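You operate a simulated robot arm through the tools that you are given. There is no shell and no other tool. Be economical: measure what you need, move in short steps, check, and stop when the job is done.

The job below is to be done with a simulated two-armed robot. You get a single attempt, and the scene is never put back.

Task
Hold the black-tab plate on the steel dome and tap its dent out.
Fine: it is the plate on the teal mat; lock the orange lever first; use the rubber mallet, then put it back and lay the plate on the mat again. Set down upright: rubber mallet.

It is judged by the outcome, as a careful person would: the job done as asked, and still so three seconds after it is handed in. It fails if anything else is knocked over, pushed out of place, dropped, spilled or broken.

Robot
Two 7-joint arms with four-finger grippers on one trunk, on a base that drives. Base frame: it is fixed to the floor where the robot stands at the start and does not move with it; the origin is under the middle of the robot, x ahead of it, y to its left, z up; the surface under the hand at the start is at about z = 0.86. Lengths are in m, angles in rad, forces in N, time in s.
The left shoulder is at the start at [0.04, 0.181, 1.179], the right one opposite. With the tool pointing down near the work surface each hand reaches from about 0.32 to 0.84 m from the robot's upright axis, wherever it stands, measured 20 degrees to its own side. Places, roughly: black-tab plate (17x11x4 cm) [0.4, 0, 0.3]; orange lever [0.6, 0.1, 0.9]; red lever [0.4, -0.3, 0.9]; top of the teal mat [0.7, -0.1, 0.9]. Payload 3.67 kg a hand.
Tool frame (each hand has its own): the origin (TCP) lies between the finger pads and is the grasp point; the fingertips stand 0.028 m ahead of it; z points along the fingers, y is the line along which they close. The gripper opens to 0.112 m. The gripper's body begins 0.073 m behind the TCP.
Orientation is told as [roll, pitch, yaw] about the base's x, y, z axes, in that order, counted from this pose: with the fingers straight down and closing along the base's y, the tool's x points along the base's -x, its y along +y and its z along -z.

Tools
- The arms move only by the tool servo_tool. It takes "left_motion", "right_motion" or both (then of equal length, played together; a hand with none holds still); each is a list of rows, each an object of numbers (a shift or turn left out is 0, a gripper value left out holds the last): "ax", "ay", "az": the turn, a rotation vector about the tool's x, y, z in units of 5 degrees (1.0 is 5 degrees); "dx", "dy", "dz": the shift along the tool's x, y, z in units of 40 mm (1.0 is 40 mm); "grip": the closure in counts, from 0 (fully open) to 255 (shut). In form: [{"ax": .., "ay": .., "az": .., "dx": .., "dy": .., "dz": .., "grip": ..}, ...]. A call has 1 to 8 rows; each row shifts and turns the commanded pose from where the row before left it, along the tool's axes as they then stand. A call with a number of a shift or a turn outside -1 to 1 is refused whole. Each row takes 0.2 s and may step no farther than 0.05 m and 0.15 rad from the row before; otherwise, or with a gripper value out of range, the whole call is refused. Where a pose cannot be reached the arm comes as near as it can. A force on the tool above 70 N (or 10 N above the force at the start of the call, whichever is more), or a blocked arm, ends the call early, and 0.2 s more pass. Each finger halts on what it meets, pressing with about 40 N; the grip force reading is that of the motor and also rises with nothing between the fingers. The clock runs only during rows and for 0.2 s after the last one: add rows that do not move to give the fingers time. The reply holds the time, the measured pose of the TCP, the force on the tool along the base axes, the opening and the grip force, in the units named above and with some noise, with the torque about the TCP (base axes, N m) and any sound that the robot's microphone picked up.
- Cameras (640 x 400 px; columns grow to the right, rows downward): "scene" is now at [0.1142, 0.0025, 1.4296]; the picture's right is [-0.08, -1.00, 0.00], its down [-0.53, 0.04, -0.85] and it looks along [0.84, -0.07, -0.53] (base axes); focal length 231 px, centre (320, 200). "left" rides on the left gripper at [0.06, 0.018, -0.104] in its tool frame; the picture's right is [-0.29, 0.96, 0.00], its down [-0.80, -0.24, -0.55] and it looks along [-0.53, -0.16, 0.83] (tool axes); focal length 234 px, centre (320, 200). "right" rides on the right gripper at [0.06, -0.018, -0.104] in its tool frame; the picture's right is [0.29, 0.96, 0.00], its down [-0.80, 0.24, -0.55] and it looks along [-0.53, 0.16, 0.83] (tool axes); focal length 234 px, centre (320, 200). There is no depth. A picture from a camera that has moved, and an enlarged one, comes with that camera's place and axes in the base frame and with its lens. The place of the scene camera against the robot may be out by one fixed shift of up to 0.025 m in any direction.
- get_image(camera): a new picture of that camera. The clock stands still meanwhile.
- raise_lower(by): slides the trunk up (or, below 0, down) by that many m; the arms and the scene camera ride with it, the base frame stays. It gives what a move gives, with no picture.
- drive_base(legs): drives the robot by 1 to 6 legs, each [ahead, left, turn to the left] in m, m and rad, along the robot's own axes; the way and the turn of a leg run together, so that a leg with both is an arc; at most 1.5 m and 3.142 rad a leg. The arms and the cameras ride along, it lands a little off, and it stops where it bumps. It gives what a move gives.
- head_to(pan, tilt): turns the head with the scene camera to pan (to the left, within 1.501 rad either way) and tilt (down, from -0.506 to 1.204), counted from straight ahead of the robot. It gives what a move gives.
- zoom(camera, box): a new picture of the part [left, top, right, bottom] of that camera's present view, enlarged. The clock stands still meanwhile.
- hand_in(): hands the job in; it is judged then, once.

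Work in short steps. Places have to be worked out from the pictures, the camera data and where the tool is seen: move nearer, look again, correct. Check each grasp and each placing, and mend what went wrong. You have 120 turns and 108 pictures in all, those below and enlarged ones among them. Open the grippers and draw the arms clear of the work before you hand the job in, unless the task says otherwise; then end with one line.

The tools are called after "Call:" as a command line: name --argument value ..., lists and objects as JSON in quotes. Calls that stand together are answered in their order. servo_tool: Moves the arms, as the interface text tells. Its arguments: {"type":"object","properties":{"left_motion":{"type":"array","items":{"type":"object","properties":{"ax":{"type":"number"},"ay":{"type":"number"},"az":{"type":"number"},"dx":{"type":"number"},"dy":{"type":"number"},"dz":{"type":"number"},"grip":{"type":"number"}}}},"right_motion":{"type":"array","items":{"type":"object","properties":{"ax":{"type":"number"},"ay":{"type":"number"},"az":{"type":"number"},"dx":{"type":"number"},"dy":{"type":"number"},"dz":{"type":"number"},"grip":{"type":"number"}}}}},"required":[]} The other tools are called the same way: raise_lower (by) slides the trunk up or down; drive_base (legs) drives the base; head_to (pan, tilt) turns the head that bears the scene camera; get_image (camera) takes a picture; zoom (camera, box) takes an enlarged picture of a part of a camera's view; hand_in () hands the job in.

At the start:

```text
t: 0.0
left_ee_pos: [0.4907, 0.1264, 1.2749]
left_orientation: [0.0, 0.0, 0.0]
left_ft_force: [-0.1, 0.0, 0.1]
left_wrist_torque: [0.0, 0.02, -0.03]
left_width: 0.1118
left_grasp_force: 0.0
right_ee_pos: [0.5111, -0.334, 1.2844]
right_orientation: [-0.001, -0.001, 0.0]
right_ft_force: [0.5, 1.3, -0.4]
right_wrist_torque: [-0.01, -0.02, -0.01]
right_width: 0.1118
right_grasp_force: 0.1
trunk travel left (down, up): [-0.3, 0.214]
robot x, y, heading: [0.003, -0.0003, 0.0]
head pan, tilt: [-0.08, 0.56]
```

scene: 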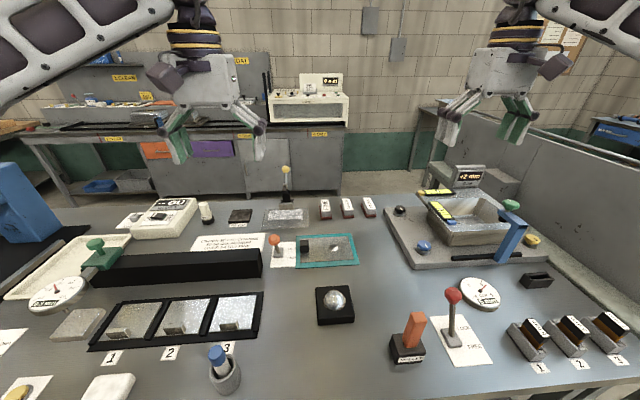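
right: 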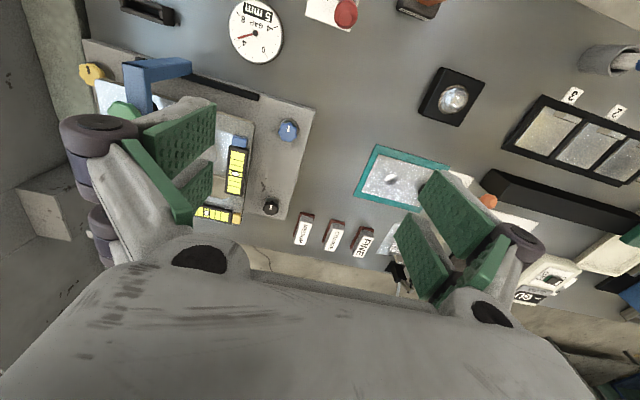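
left: 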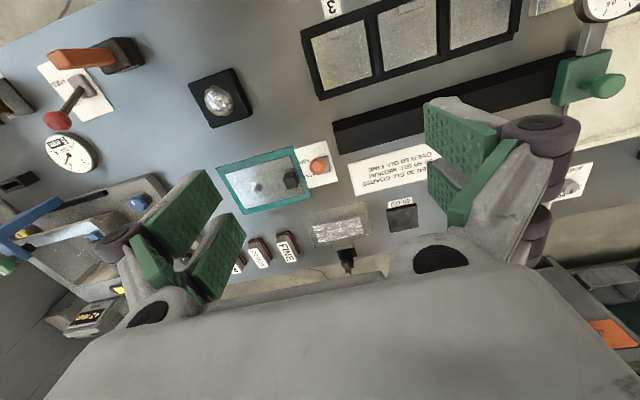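

I start by looking closer at the work area: mat plate, dome, levers, and mallet.

Call:
zoom --camera "scene" --box '[240, 160, 400, 260]'

Call:
zoom --camera "scene" --box '[300, 270, 500, 395]'

Call:
zoom --camera "scene" --box '[0, 200, 320, 400]'

```text
4.00 times, centred on (320, 210) of scene
camera zoom: at [0.1142, 0.0025, 1.4296], right [-0.08, -1.0, 0.0], down [-0.53, 0.04, -0.85], along [0.84, -0.07, -0.53], focal length 924 px, centre (320, 160)
```

zoom: 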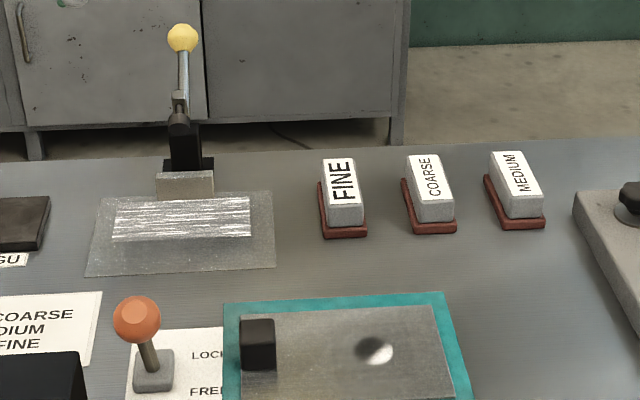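

```text
3.20 times, centred on (400, 332) of scene
camera zoom: at [0.1142, 0.0025, 1.4296], right [-0.08, -1.0, 0.0], down [-0.53, 0.04, -0.85], along [0.84, -0.07, -0.53], focal length 740 px, centre (64, -224)
```

zoom: 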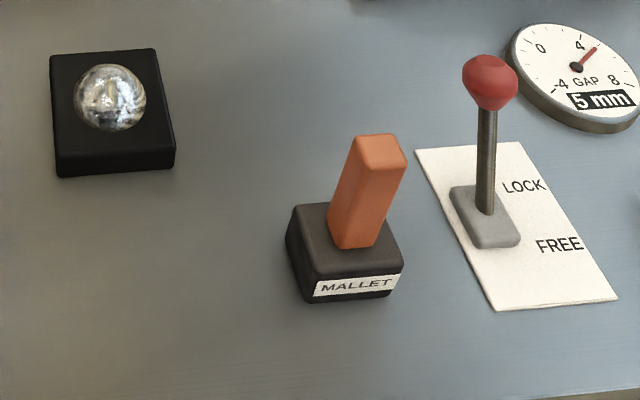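

```text
2.00 times, centred on (160, 300) of scene
camera zoom: at [0.1142, 0.0025, 1.4296], right [-0.08, -1.0, 0.0], down [-0.53, 0.04, -0.85], along [0.84, -0.07, -0.53], focal length 462 px, centre (640, 0)
```

zoom: 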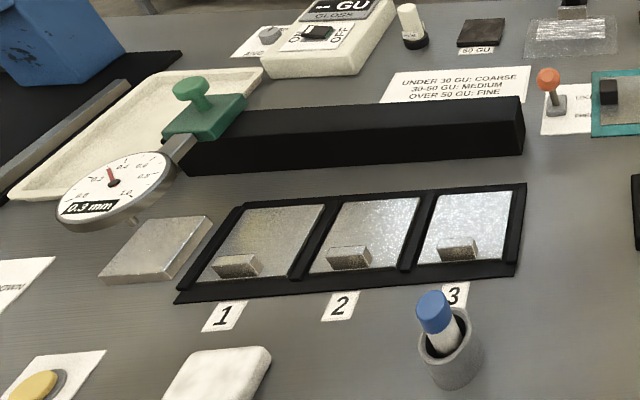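

The plate is on the teal mat with its tab to the left. The mallet stands on its head near (0.35, -0.21) and the dome block is near (0.47, -0.07). Next I look closer at the orange lever and plate with the wrist cameras.

Call:
zoom --camera "left" --box '[180, 60, 380, 220]'

Call:
zoom --camera "scene" --box '[255, 220, 375, 295]'

```text
2.50 times, centred on (280, 140) of left
camera zoom: at [0.4309, 0.1449, 1.3797], right [0.29, 0.96, 0.0], down [0.8, -0.24, 0.55], along [0.53, -0.16, -0.83], focal length 585 px, centre (420, 350)
```

zoom: 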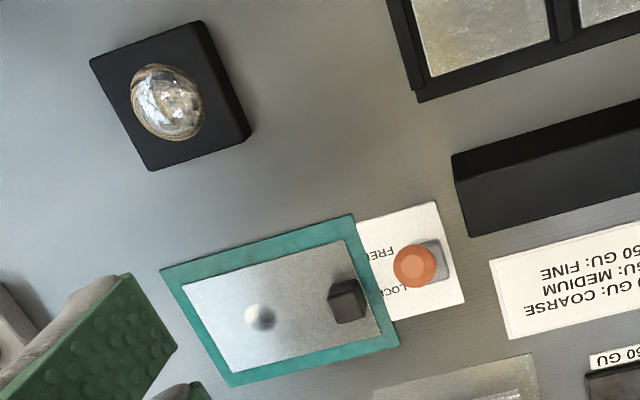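

```text
5.33 times, centred on (315, 258) of scene
camera zoom: at [0.1142, 0.0025, 1.4296], right [-0.08, -1.0, 0.0], down [-0.53, 0.04, -0.85], along [0.84, -0.07, -0.53], focal length 1233 px, centre (347, -107)
```

zoom: 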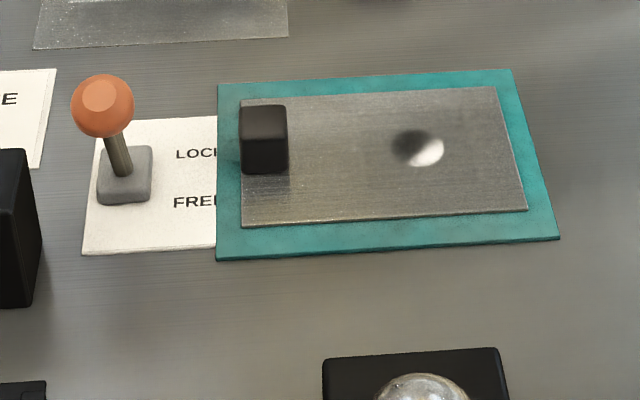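

Triangulating puts the orange lever's base at about (0.665, 0.092) and its ball at about (0.604, 0.088, 0.997). It leans toward the robot, which is FREE; LOCK is away from it. I close the left gripper and bring it down short of the ball.

Call:
servo_tool --left_motion '[{"grip": 255, "dx": -0.2, "dy": -0.15, "dz": 0.8}, {"dx": -0.2, "dy": -0.2, "dz": 0.9}, {"dx": -0.2, "dy": -0.2, "dz": 0.9}, {"dx": -0.2, "dy": -0.2, "dz": 0.9}, {"dx": -0.2, "dy": -0.2, "dz": 0.9}, {"dz": 0.9}, {"dz": 0.9}, {"dz": 0.4}]'

Call:
get_image --camera "scene"

Call:
get_image --camera "left"

```text
t: 1.8
left_ee_pos: [0.5322, 0.0862, 1.0091]
left_orientation: [-0.002, 0.002, 0.0]
left_ft_force: [0.0, 0.8, -0.6]
left_wrist_torque: [-0.03, -0.01, 0.04]
left_width: 0.0
left_grasp_force: 36.1
right_ee_pos: [0.5121, -0.3338, 1.2835]
right_orientation: [0.001, -0.001, 0.001]
right_ft_force: [-0.7, 0.0, -0.5]
right_wrist_torque: [0.0, 0.02, 0.01]
right_width: 0.1123
right_grasp_force: 0.1
trunk travel left (down, up): [-0.3, 0.214]
robot x, y, heading: [-0.0008, 0.003, -0.001]
head pan, tilt: [-0.08, 0.56]
```

```text
99 pictures are left
camera scene: at [0.1142, 0.0024, 1.4296], right [-0.08, -1.0, 0.0], down [-0.53, 0.04, -0.85], along [0.84, -0.07, -0.53], focal length 231 px, centre (320, 200)
```

scene: 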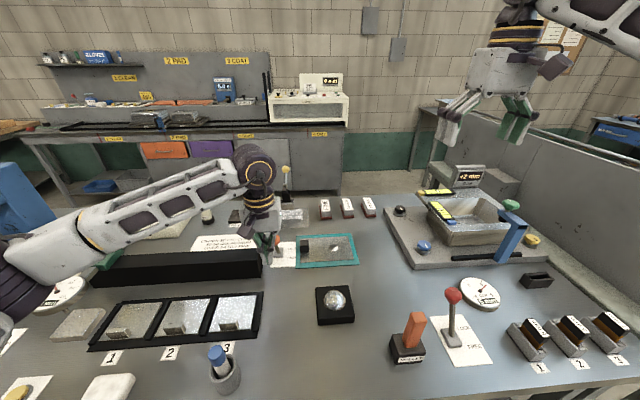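

```text
98 pictures are left
camera left: at [0.4719, 0.1054, 1.113], right [0.29, 0.96, 0.0], down [0.8, -0.24, 0.55], along [0.53, -0.16, -0.83], focal length 234 px, centre (320, 200)
```

left: 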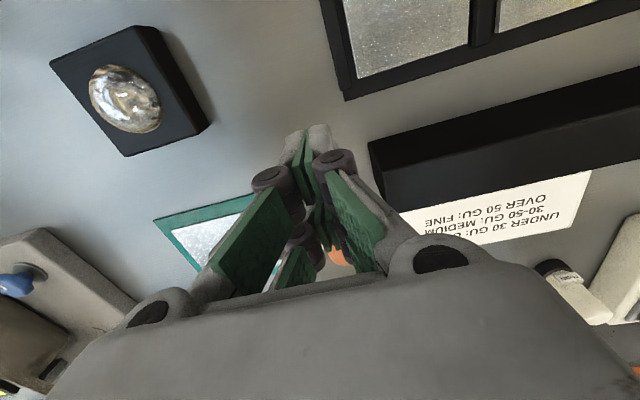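

The ball is where I computed it, just ahead of the closed fingers. I push along +x to swing it toward LOCK.

Call:
servo_tool --left_motion '[{"dx": -0.6}, {"dx": -0.6}, {"dx": -0.6}, {"dx": -0.6}, {"dx": -0.6}, {"dx": -0.6}, {"dx": -0.5}]'

Call:
zoom --camera "scene" --box '[215, 180, 375, 280]'

```text
t: 3.4
left_ee_pos: [0.6962, 0.0877, 1.0135]
left_orientation: [0.0, -0.001, 0.0]
left_ft_force: [0.8, 0.2, 0.4]
left_wrist_torque: [0.0, -0.01, -0.01]
left_width: 0.0
left_grasp_force: 36.0
right_ee_pos: [0.512, -0.3353, 1.2833]
right_orientation: [-0.001, -0.001, 0.001]
right_ft_force: [0.0, 0.2, -0.4]
right_wrist_torque: [0.04, -0.01, 0.01]
right_width: 0.1123
right_grasp_force: 0.2
trunk travel left (down, up): [-0.3, 0.214]
robot x, y, heading: [0.001, -0.0001, -0.002]
head pan, tilt: [-0.08, 0.56]
```

```text
4.00 times, centred on (295, 230) of scene
camera zoom: at [0.1148, 0.0018, 1.4295], right [-0.08, -1.0, 0.0], down [-0.53, 0.04, -0.85], along [0.84, -0.07, -0.53], focal length 924 px, centre (420, 80)
```

zoom: 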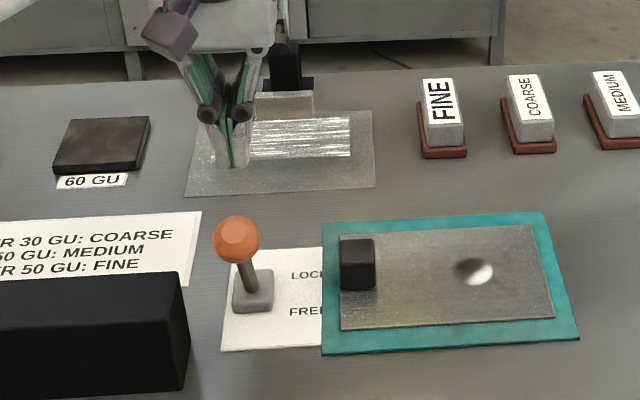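

The fingers passed over the ball without contact (no force, lever unmoved), so the ball is lower, around z≈0.95. I go back and repeat with the hand about 5 cm lower.

Call:
servo_tool --left_motion '[{"dz": -0.5}, {"dx": 1}, {"dx": 1}, {"dx": 1}, {"dx": 0.6}, {"dz": 0.9}, {"dz": 0.9}]'

Call:
get_image --camera "left"

```text
t: 5.0
left_ee_pos: [0.5511, 0.0886, 0.9596]
left_orientation: [0.0, 0.0, 0.001]
left_ft_force: [-0.1, 0.3, -0.4]
left_wrist_torque: [0.0, -0.01, 0.0]
left_width: 0.0001
left_grasp_force: 35.9
right_ee_pos: [0.511, -0.3336, 1.282]
right_orientation: [0.001, 0.001, 0.001]
right_ft_force: [0.1, 0.7, 0.3]
right_wrist_torque: [-0.01, 0.02, -0.02]
right_width: 0.1117
right_grasp_force: 0.0
trunk travel left (down, up): [-0.3, 0.214]
robot x, y, heading: [-0.0016, 0.0015, 0.0]
head pan, tilt: [-0.08, 0.56]
```

```text
96 pictures are left
camera left: at [0.4898, 0.1072, 1.063], right [0.29, 0.96, 0.0], down [0.8, -0.24, 0.55], along [0.53, -0.16, -0.83], focal length 234 px, centre (320, 200)
```

left: 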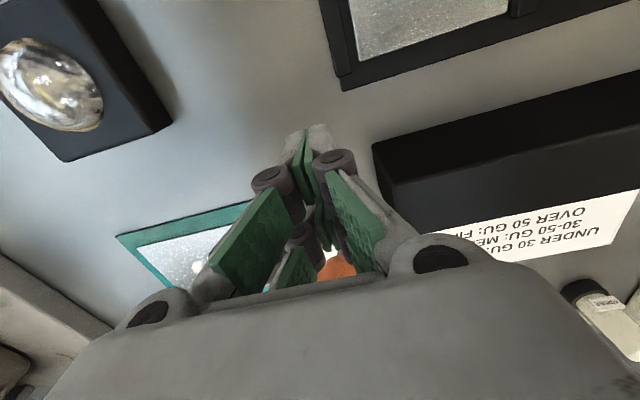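

Ball is just ahead at (≈0.62, 0.08). I push along +x now, watching the force.

Call:
servo_tool --left_motion '[{"dx": -0.5, "dy": -0.1}, {"dx": -0.5, "dy": -0.1}, {"dx": -0.5}, {"dx": -0.5}, {"dx": -0.5}]'

Call:
zoom --camera "scene" --box '[215, 180, 375, 280]'

```text
t: 6.2
left_ee_pos: [0.6513, 0.0784, 0.9574]
left_orientation: [-0.001, 0.0, 0.001]
left_ft_force: [-1.9, -1.3, -0.5]
left_wrist_torque: [0.01, 0.01, 0.0]
left_width: 0.0002
left_grasp_force: 35.7
right_ee_pos: [0.5115, -0.3344, 1.2831]
right_orientation: [0.001, 0.001, 0.0]
right_ft_force: [0.3, -0.6, 0.5]
right_wrist_torque: [0.01, 0.01, -0.01]
right_width: 0.1122
right_grasp_force: 0.0
trunk travel left (down, up): [-0.3, 0.214]
robot x, y, heading: [-0.0016, -0.0042, -0.003]
head pan, tilt: [-0.08, 0.56]
```

```text
4.00 times, centred on (295, 230) of scene
camera zoom: at [0.1143, 0.0022, 1.4295], right [-0.08, -1.0, 0.0], down [-0.53, 0.04, -0.85], along [0.84, -0.07, -0.53], focal length 924 px, centre (420, 80)
```

zoom: 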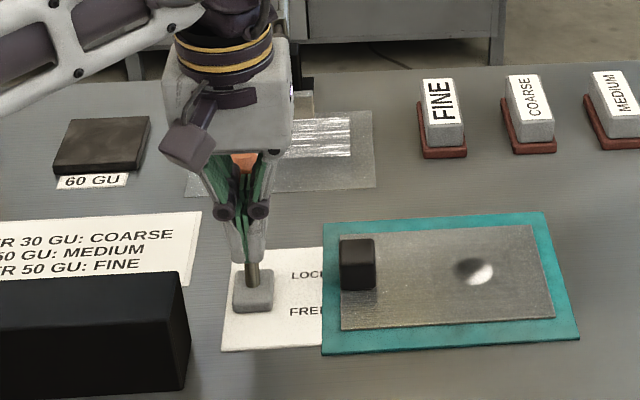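

The lever is moving with light force. Keep pushing to its stop.

Call:
servo_tool --left_motion '[{"dx": -0.4}, {"dx": -0.4}, {"dx": -0.4}]'

Call:
zoom --camera "scene" --box '[215, 180, 375, 280]'

```text
t: 6.8
left_ee_pos: [0.6645, 0.0788, 0.96]
left_orientation: [0.003, 0.028, -0.01]
left_ft_force: [-48.3, 10.7, 33.1]
left_wrist_torque: [0.49, 0.45, 0.39]
left_width: 0.0
left_grasp_force: 35.8
right_ee_pos: [0.5058, -0.3327, 1.2854]
right_orientation: [0.0, -0.003, 0.0]
right_ft_force: [1.6, 0.2, -1.6]
right_wrist_torque: [0.0, 0.12, -0.01]
right_width: 0.1122
right_grasp_force: 0.0
trunk travel left (down, up): [-0.3, 0.214]
robot x, y, heading: [-0.0029, 0.0009, -0.0]
head pan, tilt: [-0.08, 0.56]
stopped in row 2 (left hand): the force on the tool passed its limit at 78 N (the readings are from after the stop); the commanded pose is now the measured one
```

```text
4.00 times, centred on (295, 230) of scene
camera zoom: at [0.1075, 0.0033, 1.4303], right [-0.08, -1.0, 0.0], down [-0.53, 0.04, -0.85], along [0.85, -0.07, -0.53], focal length 924 px, centre (420, 80)
```

zoom: 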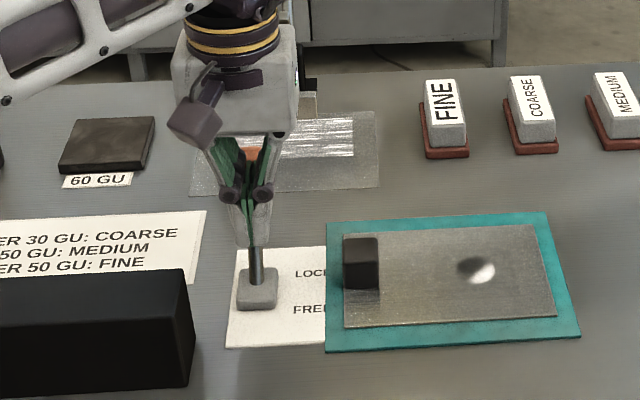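

It hit a hard stop, so the lever is at its LOCK end. I back off and lift, then verify.

Call:
servo_tool --left_motion '[{"dx": 0.5}, {"dx": 1}, {"dx": 0.8, "dz": -0.7}, {"dz": -1, "grip": 60}, {"dz": -1}]'

Call:
zoom --camera "scene" --box '[215, 200, 375, 300]'

Call:
zoom --camera "left" --box '[100, 50, 420, 250]'

```text
t: 8.0
left_ee_pos: [0.5806, 0.0807, 1.0663]
left_orientation: [0.006, 0.024, -0.009]
left_ft_force: [-0.1, 0.5, -0.3]
left_wrist_torque: [0.0, -0.02, 0.03]
left_width: 0.0773
left_grasp_force: 0.1
right_ee_pos: [0.5099, -0.334, 1.2853]
right_orientation: [0.001, -0.002, 0.001]
right_ft_force: [-0.3, 0.4, 0.1]
right_wrist_torque: [0.01, -0.04, -0.01]
right_width: 0.112
right_grasp_force: 0.0
trunk travel left (down, up): [-0.3, 0.214]
robot x, y, heading: [-0.0043, -0.0004, 0.005]
head pan, tilt: [-0.08, 0.56]
```

```text
4.00 times, centred on (295, 250) of scene
camera zoom: at [0.1116, 0.0026, 1.4297], right [-0.08, -1.0, 0.0], down [-0.53, 0.04, -0.85], along [0.84, -0.07, -0.53], focal length 924 px, centre (420, 0)
```

zoom: 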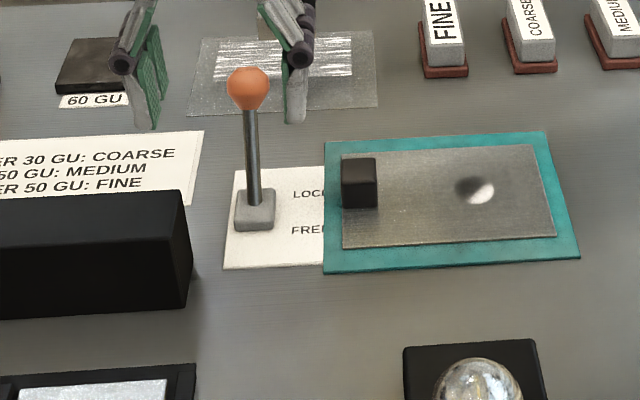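

```text
2.00 times, centred on (260, 150) of left
camera zoom: at [0.523, 0.0985, 1.1721], right [0.3, 0.96, 0.0], down [0.81, -0.25, 0.53], along [0.51, -0.16, -0.85], focal length 468 px, centre (440, 300)
```

zoom: 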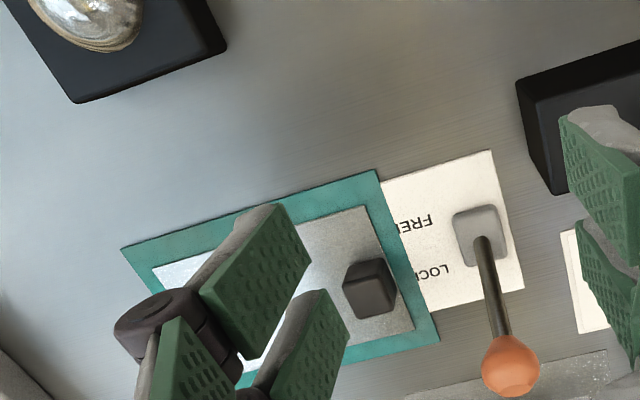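

The lever now stands at LOCK. The tab top is around (0.657, 0.005, 0.905). I move the left hand above it, part open and levelled, and check alignment.

Call:
servo_tool --left_motion '[{"ax": 0.07, "ay": -0.275, "az": -0.1, "dx": -0.5, "dy": -0.5, "grip": 80}, {"dx": -0.5, "dy": -0.5}, {"dx": -0.5, "dy": -0.5}, {"dx": -0.4, "dy": -0.4}, {"dz": 0.5}, {}]'

Call:
get_image --camera "left"

Call:
zoom --camera "scene" --box '[215, 180, 375, 280]'

Call:
get_image --camera "right"

```text
t: 9.4
left_ee_pos: [0.6595, 0.0033, 1.0447]
left_orientation: [-0.002, 0.0, 0.001]
left_ft_force: [0.3, 0.6, 0.4]
left_wrist_torque: [-0.01, -0.02, 0.02]
left_width: 0.0766
left_grasp_force: 0.2
right_ee_pos: [0.5108, -0.3333, 1.2833]
right_orientation: [-0.001, -0.002, 0.0]
right_ft_force: [-0.1, -0.2, 0.3]
right_wrist_torque: [-0.01, -0.01, 0.01]
right_width: 0.1118
right_grasp_force: 0.0
trunk travel left (down, up): [-0.3, 0.214]
robot x, y, heading: [-0.0053, 0.002, 0.008]
head pan, tilt: [-0.08, 0.56]
```

```text
91 pictures are left
camera left: at [0.5998, 0.022, 1.1489], right [0.29, 0.96, 0.0], down [0.8, -0.24, 0.55], along [0.53, -0.16, -0.83], focal length 234 px, centre (320, 200)
```

left: 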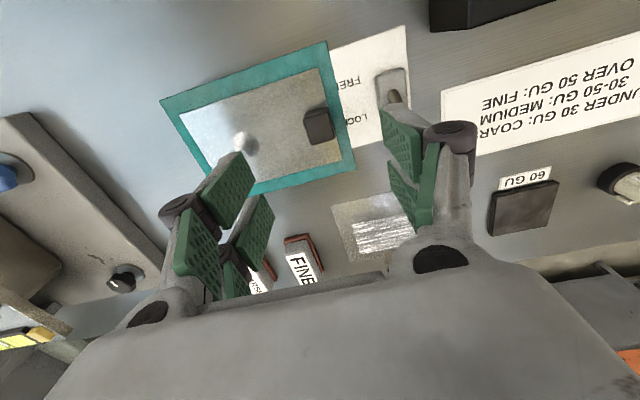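

```text
4.00 times, centred on (295, 230) of scene
camera zoom: at [0.1131, 0.0024, 1.4296], right [-0.08, -1.0, 0.0], down [-0.53, 0.04, -0.85], along [0.84, -0.07, -0.53], focal length 924 px, centre (420, 80)
```

zoom: 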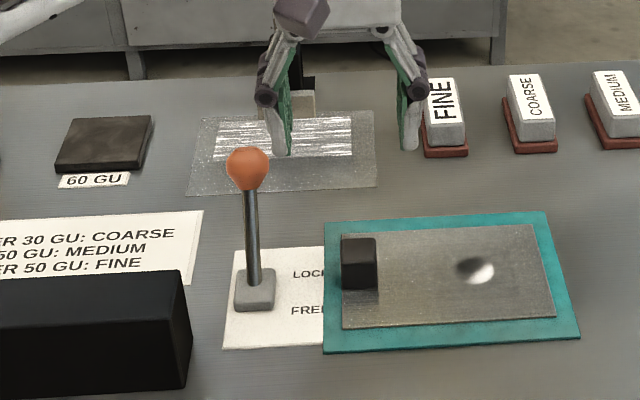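

```text
89 pictures are left
camera right: at [0.4506, -0.3511, 1.3887], right [-0.29, 0.96, 0.0], down [0.8, 0.24, 0.55], along [0.53, 0.16, -0.83], focal length 234 px, centre (320, 200)
```

right: 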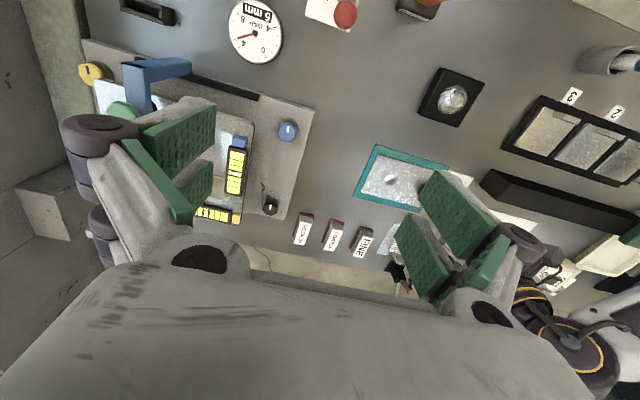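

I zoom the left view to refine tab and dent locations.

Call:
zoom --camera "left" --box '[150, 30, 410, 200]'

Call:
zoom --camera "right" --box '[340, 50, 500, 230]'

```text
2.35 times, centred on (280, 115) of left
camera zoom: at [0.5998, 0.022, 1.1489], right [0.29, 0.96, 0.0], down [0.8, -0.24, 0.55], along [0.53, -0.16, -0.83], focal length 551 px, centre (414, 400)
```

zoom: 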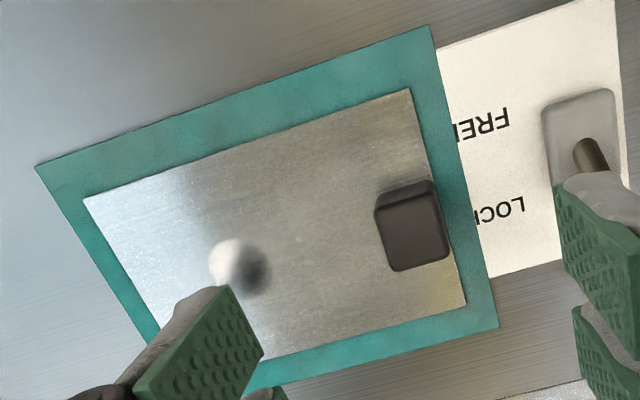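

```text
2.22 times, centred on (420, 140) of right
camera zoom: at [0.4506, -0.3511, 1.3887], right [-0.29, 0.96, 0.0], down [0.8, 0.24, 0.55], along [0.53, 0.16, -0.83], focal length 520 px, centre (98, 333)
```

zoom: 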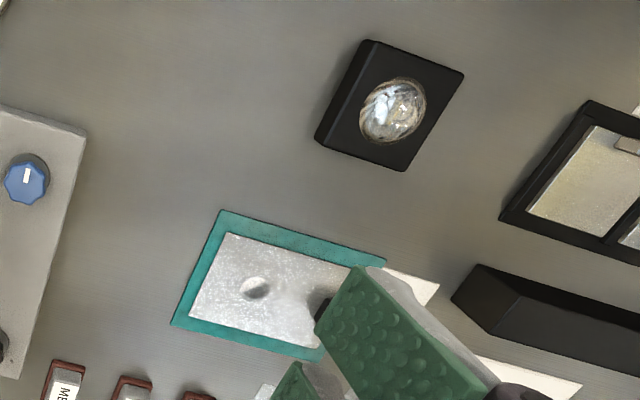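

From this view the plate spans x 0.618–0.727 and y −0.154–0.014. The tab centre is at (0.671, 0.000), and the dent is 95 mm to the tab's −y side. I descend over the tab, stopping with the fingertips just above the plate.

Call:
servo_tool --left_motion '[{"dx": -0.29, "dy": -0.08, "dz": 0.6}, {"dz": 0.9}, {"dz": 0.9}, {"dz": 0.7}, {}]'

Call:
zoom --camera "left" --box '[150, 30, 490, 250]'

Call:
zoom --camera "scene" --box '[245, 190, 375, 280]'

```text
t: 10.6
left_ee_pos: [0.6689, -0.0008, 0.918]
left_orientation: [-0.002, 0.001, 0.001]
left_ft_force: [0.5, -0.2, -0.3]
left_wrist_torque: [0.01, 0.02, -0.03]
left_width: 0.0766
left_grasp_force: 0.0
right_ee_pos: [0.5114, -0.3338, 1.2841]
right_orientation: [0.0, 0.0, 0.0]
right_ft_force: [-0.9, -0.1, 0.0]
right_wrist_torque: [-0.03, -0.01, -0.02]
right_width: 0.1121
right_grasp_force: 0.0
trunk travel left (down, up): [-0.3, 0.214]
robot x, y, heading: [-0.0021, -0.0012, 0.001]
head pan, tilt: [-0.08, 0.56]
```

```text
1.82 times, centred on (320, 140) of left
camera zoom: at [0.6089, 0.0181, 1.0228], right [0.29, 0.96, 0.0], down [0.8, -0.24, 0.55], along [0.53, -0.16, -0.83], focal length 426 px, centre (320, 309)
```

zoom: 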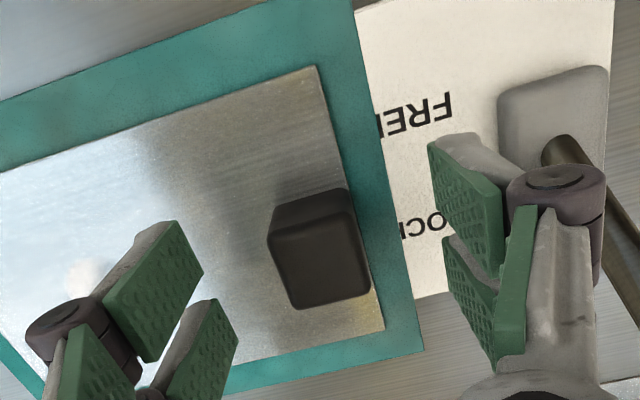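

```text
4.44 times, centred on (310, 235) of scene
camera zoom: at [0.1127, 0.0028, 1.4296], right [-0.08, -1.0, 0.0], down [-0.53, 0.04, -0.85], along [0.84, -0.07, -0.53], focal length 1027 px, centre (364, 44)
```

zoom: 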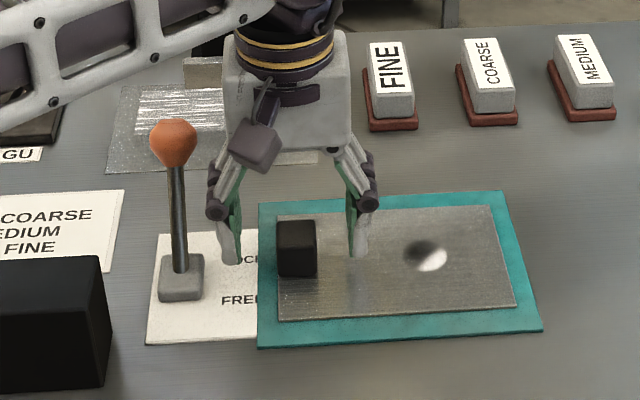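

Aligned over the tab. I descend a further 9 mm and close on it.

Call:
servo_tool --left_motion '[{"dz": 0.22}, {"grip": 255}, {}, {}, {}]'

Call:
zoom --camera "left" --box '[150, 30, 490, 250]'

```text
t: 11.8
left_ee_pos: [0.6699, -0.0004, 0.9091]
left_orientation: [-0.003, 0.0, 0.001]
left_ft_force: [-1.0, 0.2, 0.6]
left_wrist_torque: [-0.03, 0.01, -0.06]
left_width: 0.0294
left_grasp_force: 39.8
right_ee_pos: [0.5108, -0.3339, 1.2839]
right_orientation: [0.0, 0.0, 0.0]
right_ft_force: [-0.4, -0.6, -0.2]
right_wrist_torque: [0.02, 0.0, 0.04]
right_width: 0.1122
right_grasp_force: 0.0
trunk travel left (down, up): [-0.3, 0.214]
robot x, y, heading: [-0.0013, -0.0027, 0.001]
head pan, tilt: [-0.08, 0.56]
```

```text
1.82 times, centred on (320, 140) of left
camera zoom: at [0.6091, 0.0178, 1.0135], right [0.29, 0.96, 0.0], down [0.8, -0.24, 0.55], along [0.53, -0.16, -0.83], focal length 426 px, centre (320, 309)
```

zoom: 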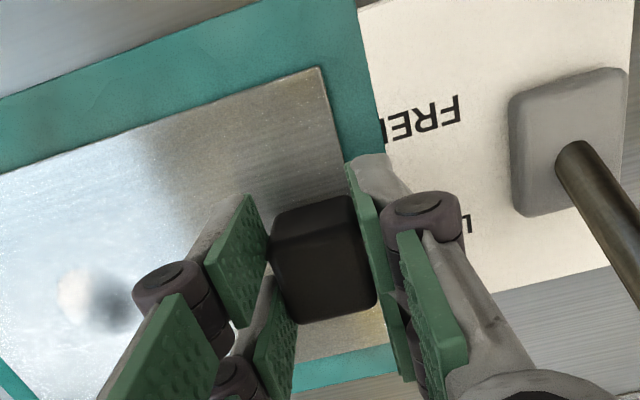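

The tab is gripped at a width of 29 mm; the return pose is TCP (0.670, 0.000, 0.909). I lift straight up.

Call:
servo_tool --left_motion '[{"dz": -0.4}, {"dz": -0.7}, {"dz": -0.8}, {"dz": -0.6}, {}]'

Call:
zoom --camera "scene" --box '[215, 180, 375, 330]'

Call:
get_image --camera "right"

```text
t: 13.0
left_ee_pos: [0.669, 0.0004, 1.0097]
left_orientation: [-0.002, -0.001, -0.001]
left_ft_force: [-0.4, 0.0, -1.0]
left_wrist_torque: [0.07, 0.04, 0.04]
left_width: 0.0295
left_grasp_force: 40.1
right_ee_pos: [0.5115, -0.3328, 1.2829]
right_orientation: [0.0, -0.001, 0.001]
right_ft_force: [0.0, 0.4, 0.5]
right_wrist_torque: [-0.03, -0.01, -0.03]
right_width: 0.112
right_grasp_force: 0.1
trunk travel left (down, up): [-0.3, 0.214]
robot x, y, heading: [0.0001, -0.0022, 0.005]
head pan, tilt: [-0.08, 0.56]
```

```text
2.67 times, centred on (295, 255) of scene
camera zoom: at [0.1137, 0.0028, 1.4295], right [-0.08, -1.0, 0.0], down [-0.53, 0.04, -0.85], along [0.84, -0.07, -0.53], focal length 616 px, centre (387, 53)
```

zoom: 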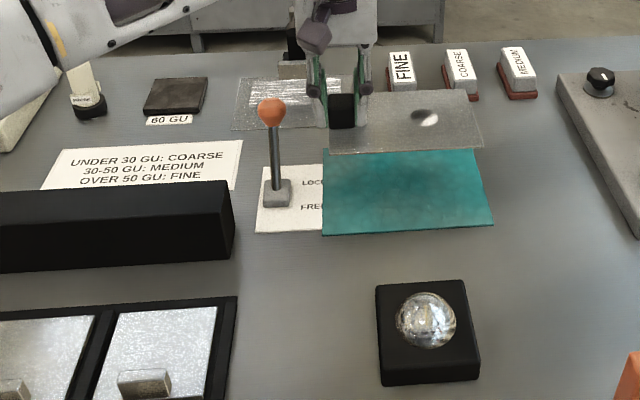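

```text
82 pictures are left
camera right: at [0.4512, -0.3507, 1.3886], right [-0.29, 0.96, 0.0], down [0.8, 0.24, 0.55], along [0.53, 0.16, -0.83], focal length 234 px, centre (320, 200)
```

right: 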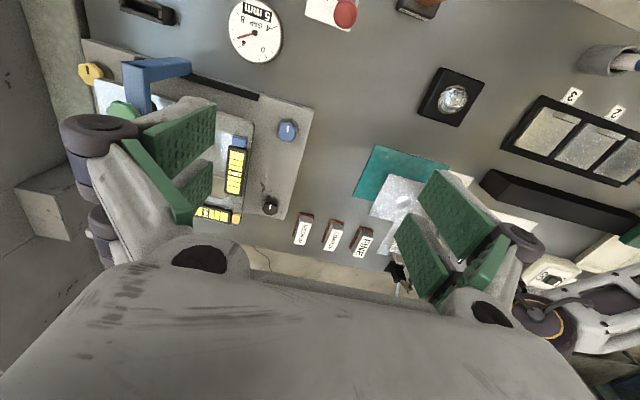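

The plate is held level. Next, the mallet with the right hand. So the two hands don't clash over the plate, I turn the right gripper +90° in yaw, so its camera side faces −y. First the turn.

Call:
servo_tool --right_motion '[{"az": -1}, {"az": -1}, {"az": -1}, {"az": -1}, {"az": -1}, {"az": -1}, {"az": -1}, {"az": -1}]'

Call:
servo_tool --right_motion '[{"az": -1}, {"az": -1}, {"az": -1}, {"az": -1}, {"az": -1}, {"az": -1}, {"az": -1}, {"az": -1}]'

Call:
servo_tool --right_motion '[{"az": -1}, {"az": -1}, {"dy": 0.7, "dx": 0.4}, {"dy": 0.7, "dx": 0.4}, {"dy": 0.7, "dx": 0.4}, {"dy": 0.7, "dx": 0.4}, {"dy": 0.3, "dx": 0.3}]'

Call:
get_image --camera "right"

Call:
get_image --camera "scene"

```text
t: 14.8
left_ee_pos: [0.6688, 0.0003, 1.0098]
left_orientation: [-0.002, 0.001, 0.003]
left_ft_force: [-0.2, -0.4, -2.1]
left_wrist_torque: [0.09, 0.02, -0.02]
left_width: 0.0299
left_grasp_force: 39.8
right_ee_pos: [0.4833, -0.2902, 1.2648]
right_orientation: [-0.003, -0.002, 0.695]
right_ft_force: [-0.5, -0.2, -0.2]
right_wrist_torque: [0.01, 0.01, 0.02]
right_width: 0.112
right_grasp_force: 0.1
right hand out of reach, approached as far as the arm can: row 7, 8
trunk travel left (down, up): [-0.3, 0.214]
robot x, y, heading: [0.0014, -0.0032, 0.007]
head pan, tilt: [-0.08, 0.56]
```

```text
t: 16.6
left_ee_pos: [0.6684, 0.0008, 1.0099]
left_orientation: [-0.003, 0.0, 0.002]
left_ft_force: [0.5, -0.4, -1.6]
left_wrist_torque: [0.04, 0.02, 0.0]
left_width: 0.0298
left_grasp_force: 40.0
right_ee_pos: [0.3464, -0.1272, 1.2088]
right_orientation: [-0.001, 0.001, 1.394]
right_ft_force: [-0.3, -0.1, 0.4]
right_wrist_torque: [0.01, 0.03, 0.02]
right_width: 0.1121
right_grasp_force: 0.1
right hand out of reach, approached as far as the arm can: row 1, 2, 3, 4, 5, 6, 7, 8
trunk travel left (down, up): [-0.3, 0.214]
robot x, y, heading: [-0.0002, 0.0016, 0.004]
head pan, tilt: [-0.08, 0.56]
```

```text
t: 18.2
left_ee_pos: [0.668, 0.0007, 1.0091]
left_orientation: [-0.002, -0.001, 0.002]
left_ft_force: [0.6, 0.0, -1.4]
left_wrist_torque: [0.07, 0.02, -0.03]
left_width: 0.0295
left_grasp_force: 40.4
right_ee_pos: [0.187, -0.176, 1.2031]
right_orientation: [0.0, 0.0, 1.572]
right_ft_force: [-0.4, -0.3, -0.3]
right_wrist_torque: [0.0, 0.0, 0.01]
right_width: 0.1117
right_grasp_force: 0.0
right hand out of reach, approached as far as the arm can: row 1, 2, 7
trunk travel left (down, up): [-0.3, 0.214]
robot x, y, heading: [0.0006, -0.0007, 0.002]
head pan, tilt: [-0.08, 0.56]
```

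```text
81 pictures are left
camera right: at [0.2053, -0.2343, 1.3084], right [-0.96, -0.29, 0.0], down [-0.24, 0.8, 0.55], along [-0.16, 0.53, -0.83], focal length 234 px, centre (320, 200)
```

right: 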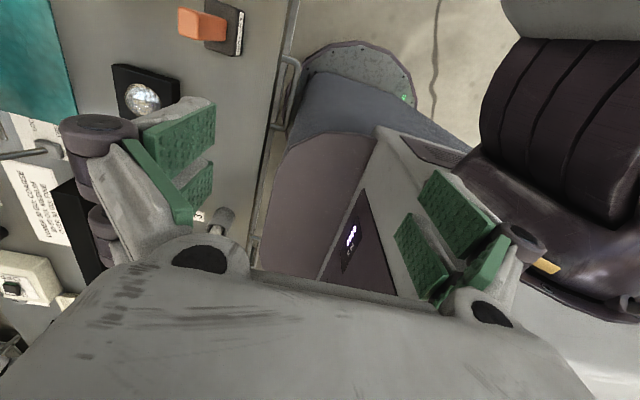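

```text
80 pictures are left
camera scene: at [0.1132, 0.0027, 1.4296], right [-0.08, -1.0, 0.0], down [-0.53, 0.04, -0.85], along [0.84, -0.07, -0.53], focal length 231 px, centre (320, 200)
```

scene: 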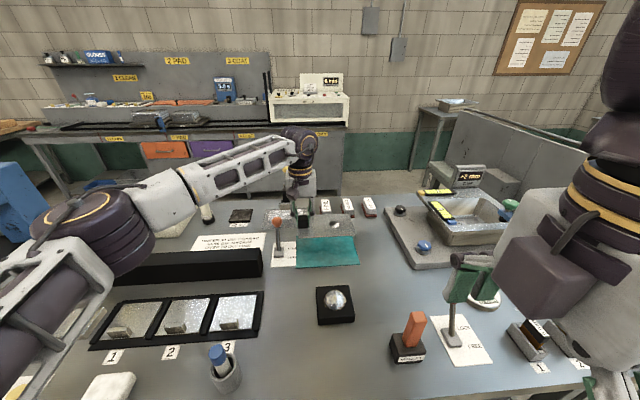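

Turned, but it drew back toward the body at that height. The mallet's surroundings are clear, so I bring the hand forward at z≈1.15 with this yaw to test reach and view the mallet.

Call:
servo_tool --right_motion '[{"dx": 0.3, "dy": -0.6, "dz": 0.1}, {"dx": 0.5, "dy": -0.6, "dz": 0.1}, {"dx": 0.5, "dy": -0.6, "dz": 0.1}, {"dx": 0.5, "dy": -0.6, "dz": 0.1}, {"dx": 0.5, "dy": -0.6, "dz": 0.2}, {"dx": 0.5, "dy": -0.6, "dz": 0.2}, {"dx": 0.5, "dy": -0.6, "dz": 0.2}, {"dx": 0.5, "dy": -0.6, "dz": 0.2}]'

Call:
get_image --camera "right"

```text
t: 20.0
left_ee_pos: [0.6686, -0.0007, 1.0092]
left_orientation: [-0.001, 0.0, 0.004]
left_ft_force: [-0.3, -0.7, -2.0]
left_wrist_torque: [0.07, -0.02, -0.06]
left_width: 0.0296
left_grasp_force: 40.0
right_ee_pos: [0.248, -0.1705, 1.1523]
right_orientation: [0.0, 0.0, 1.568]
right_ft_force: [-0.1, -0.3, 0.2]
right_wrist_torque: [-0.03, 0.01, -0.01]
right_width: 0.112
right_grasp_force: 0.1
right hand out of reach, approached as far as the arm can: row 2, 3, 4, 5, 6, 7, 8
trunk travel left (down, up): [-0.3, 0.214]
robot x, y, heading: [-0.0062, -0.0026, 0.0]
head pan, tilt: [-0.08, 0.56]
```

```text
79 pictures are left
camera right: at [0.2667, -0.2302, 1.2578], right [-0.96, -0.29, 0.0], down [-0.24, 0.8, 0.55], along [-0.16, 0.53, -0.83], focal length 234 px, centre (320, 200)
```

right: 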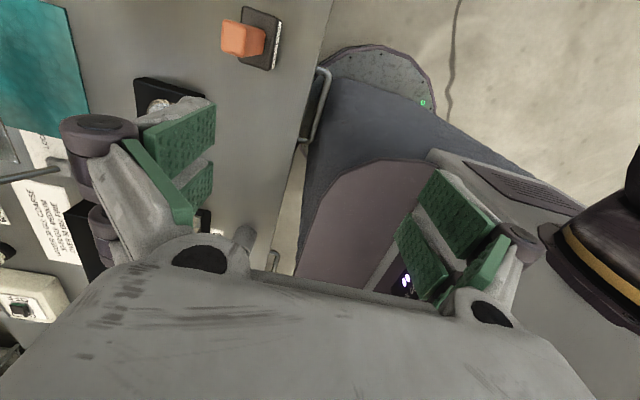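

Yaw +90 isn't usable for this arm. A better plan is to grip the mallet handle with the right hand pitched, fingers forward-down, so its body stays on the robot's side away from the left hand. I look at the mallet closely before turning back.

Call:
zoom --camera "right" --box '[200, 0, 300, 80]'

Call:
zoom --camera "scene" --box '[380, 295, 440, 375]'

```text
5.00 times, centred on (250, 40) of right
camera zoom: at [0.2667, -0.2302, 1.2578], right [-0.96, -0.29, 0.0], down [-0.24, 0.8, 0.55], along [-0.16, 0.53, -0.83], focal length 1171 px, centre (670, 1000)
```

zoom: 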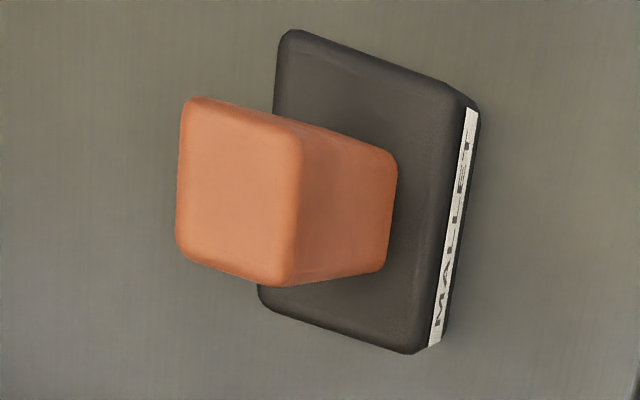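

```text
5.00 times, centred on (410, 335) of scene
camera zoom: at [0.1132, 0.0027, 1.4296], right [-0.08, -1.0, 0.0], down [-0.53, 0.04, -0.85], along [0.84, -0.07, -0.53], focal length 1156 px, centre (-130, -475)
```

zoom: 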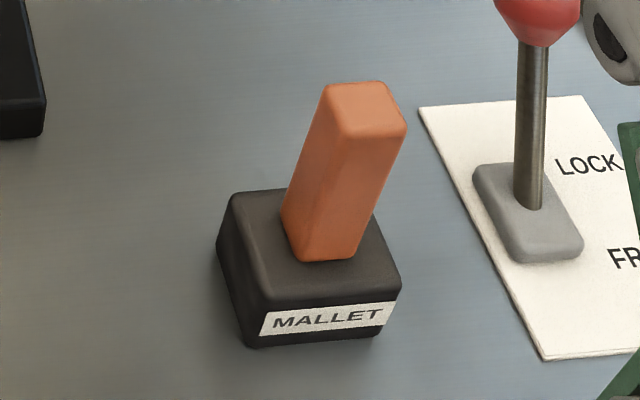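

The mallet centre is at about (0.345, −0.2125), yaw≈0. The head is ~4.7×5.5 cm and the handle runs from z≈0.895 to 0.995 (≈2.3 cm in x, 3.2 cm in y). Backing the base up a little will make room for a pitched grasp, and I turn the right hand back to yaw 0.

Call:
drive_base --legs '[[-0.12, 0, 0]]'

Call:
servo_tool --right_motion '[{"az": 1}, {"az": 1}, {"az": 1}, {"az": 1}, {"az": 1}, {"az": 1}, {"az": 1}, {"az": 1}]'

Call:
servo_tool --right_motion '[{"az": 1}, {"az": 1}, {"az": 1}, {"az": 1}, {"az": 1}, {"az": 1}, {"az": 1}, {"az": 1}]'

Call:
servo_tool --right_motion '[{"az": 1}, {"az": 1}, {"dx": -0.5}, {"dx": -0.5}, {}]'

Call:
get_image --camera "scene"

```text
t: 21.3
left_ee_pos: [0.5468, 0.0003, 1.0096]
left_orientation: [-0.003, 0.001, 0.001]
left_ft_force: [-0.1, 0.0, -1.9]
left_wrist_torque: [0.04, 0.02, 0.0]
left_width: 0.0296
left_grasp_force: 40.1
right_ee_pos: [0.1273, -0.1713, 1.1526]
right_orientation: [0.001, 0.0, 1.571]
right_ft_force: [-0.2, -0.1, -0.3]
right_wrist_torque: [0.01, -0.03, 0.01]
right_width: 0.1119
right_grasp_force: 0.2
trunk travel left (down, up): [-0.3, 0.214]
robot x, y, heading: [-0.1282, -0.003, 0.004]
head pan, tilt: [-0.08, 0.56]
```

```text
t: 23.1
left_ee_pos: [0.5465, 0.0001, 1.0095]
left_orientation: [-0.002, 0.0, 0.001]
left_ft_force: [0.5, 0.7, -0.9]
left_wrist_torque: [0.07, 0.03, 0.0]
left_width: 0.0299
left_grasp_force: 40.2
right_ee_pos: [0.1291, -0.1705, 1.1531]
right_orientation: [0.0, 0.0, 0.87]
right_ft_force: [0.5, 0.1, -0.3]
right_wrist_torque: [0.0, -0.04, -0.01]
right_width: 0.112
right_grasp_force: 0.0
trunk travel left (down, up): [-0.3, 0.214]
robot x, y, heading: [-0.1218, -0.0016, -0.003]
head pan, tilt: [-0.08, 0.56]
```

```text
t: 24.9
left_ee_pos: [0.5466, 0.0008, 1.0083]
left_orientation: [-0.003, 0.0, 0.001]
left_ft_force: [-0.1, -0.5, -1.6]
left_wrist_torque: [0.04, 0.02, -0.02]
left_width: 0.0296
left_grasp_force: 40.0
right_ee_pos: [0.1276, -0.1716, 1.1537]
right_orientation: [0.0, 0.0, 0.173]
right_ft_force: [0.8, 0.5, 1.1]
right_wrist_torque: [0.0, -0.03, 0.01]
right_width: 0.1121
right_grasp_force: 0.1
trunk travel left (down, up): [-0.3, 0.214]
robot x, y, heading: [-0.1184, 0.0015, 0.001]
head pan, tilt: [-0.08, 0.56]
```

```text
t: 26.1
left_ee_pos: [0.5463, -0.0003, 1.0095]
left_orientation: [-0.003, 0.0, 0.002]
left_ft_force: [0.0, -0.3, -1.1]
left_wrist_torque: [0.08, 0.03, -0.04]
left_width: 0.0294
left_grasp_force: 40.0
right_ee_pos: [0.1675, -0.1712, 1.1539]
right_orientation: [0.001, -0.001, -0.001]
right_ft_force: [0.0, -0.3, -0.2]
right_wrist_torque: [-0.01, 0.0, 0.0]
right_width: 0.1117
right_grasp_force: 0.0
trunk travel left (down, up): [-0.3, 0.214]
robot x, y, heading: [-0.121, -0.0004, 0.003]
head pan, tilt: [-0.08, 0.56]
```

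```text
76 pictures are left
camera scene: at [-0.0081, 0.0024, 1.4296], right [-0.08, -1.0, 0.0], down [-0.53, 0.04, -0.85], along [0.84, -0.07, -0.53], focal length 231 px, centre (320, 200)
```

scene: 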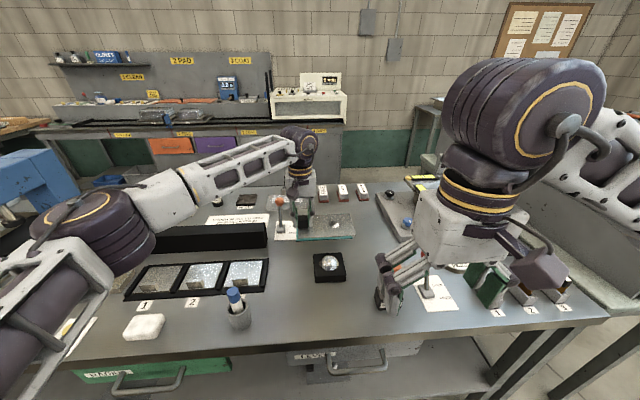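

Now I move the right hand forward to x≈0.25 at safe height, then begin pitching the fingers forward.

Call:
servo_tool --right_motion '[{"dx": -0.5, "dy": -0.25}, {"dx": -0.5, "dy": -0.25}, {"dx": -0.5, "dy": -0.25}, {"dx": -0.5, "dy": -0.25}, {"ay": -1}, {"ay": -1}, {"ay": -1}, {"ay": -1}]'

Call:
servo_tool --right_motion '[{"ay": -1}, {"ay": -1}, {"ay": -1}, {"ay": -1}, {"ay": -1}, {"ay": -1}]'

Call:
get_image --camera "scene"

Call:
get_image --camera "right"

```text
t: 27.9
left_ee_pos: [0.5474, 0.0002, 1.0103]
left_orientation: [-0.002, 0.001, 0.0]
left_ft_force: [-0.3, -0.4, -1.7]
left_wrist_torque: [0.09, 0.0, 0.04]
left_width: 0.0295
left_grasp_force: 39.5
right_ee_pos: [0.2471, -0.2116, 1.1526]
right_orientation: [0.0, -0.35, -0.001]
right_ft_force: [0.3, 0.1, 0.5]
right_wrist_torque: [0.01, 0.0, -0.05]
right_width: 0.1119
right_grasp_force: 0.1
trunk travel left (down, up): [-0.3, 0.214]
robot x, y, heading: [-0.1198, 0.0005, 0.002]
head pan, tilt: [-0.08, 0.56]
```

```text
t: 29.3
left_ee_pos: [0.5472, 0.0013, 1.0083]
left_orientation: [-0.004, -0.001, 0.003]
left_ft_force: [0.6, -0.1, -1.6]
left_wrist_torque: [0.08, 0.03, -0.01]
left_width: 0.0294
left_grasp_force: 39.6
right_ee_pos: [0.3218, -0.1934, 1.2099]
right_orientation: [-0.001, -0.87, -0.001]
right_ft_force: [0.0, 0.3, -0.1]
right_wrist_torque: [-0.02, -0.01, 0.03]
right_width: 0.1119
right_grasp_force: 0.1
right hand out of reach, approached as far as the arm can: row 2, 3, 4, 5, 6
trunk travel left (down, up): [-0.3, 0.214]
robot x, y, heading: [-0.1221, -0.0011, -0.0]
head pan, tilt: [-0.08, 0.56]
```

```text
75 pictures are left
camera scene: at [-0.0076, 0.0026, 1.4295], right [-0.08, -1.0, 0.0], down [-0.53, 0.04, -0.85], along [0.84, -0.07, -0.53], focal length 231 px, centre (320, 200)
```

scene: 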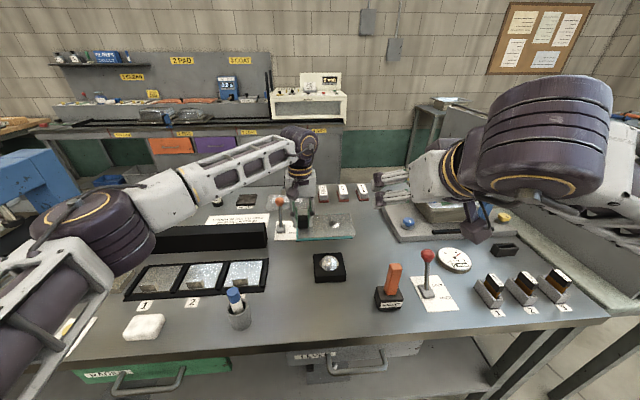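

```text
74 pictures are left
camera right: at [0.2044, -0.2105, 1.232], right [-0.18, 0.96, -0.22], down [0.09, 0.24, 0.97], along [0.98, 0.16, -0.13], focal length 234 px, centre (320, 200)
```

right: 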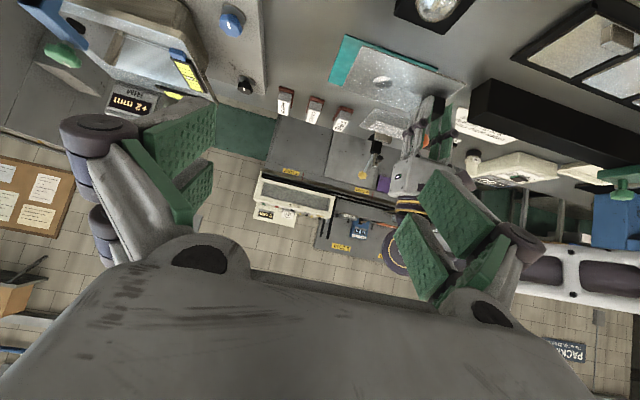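

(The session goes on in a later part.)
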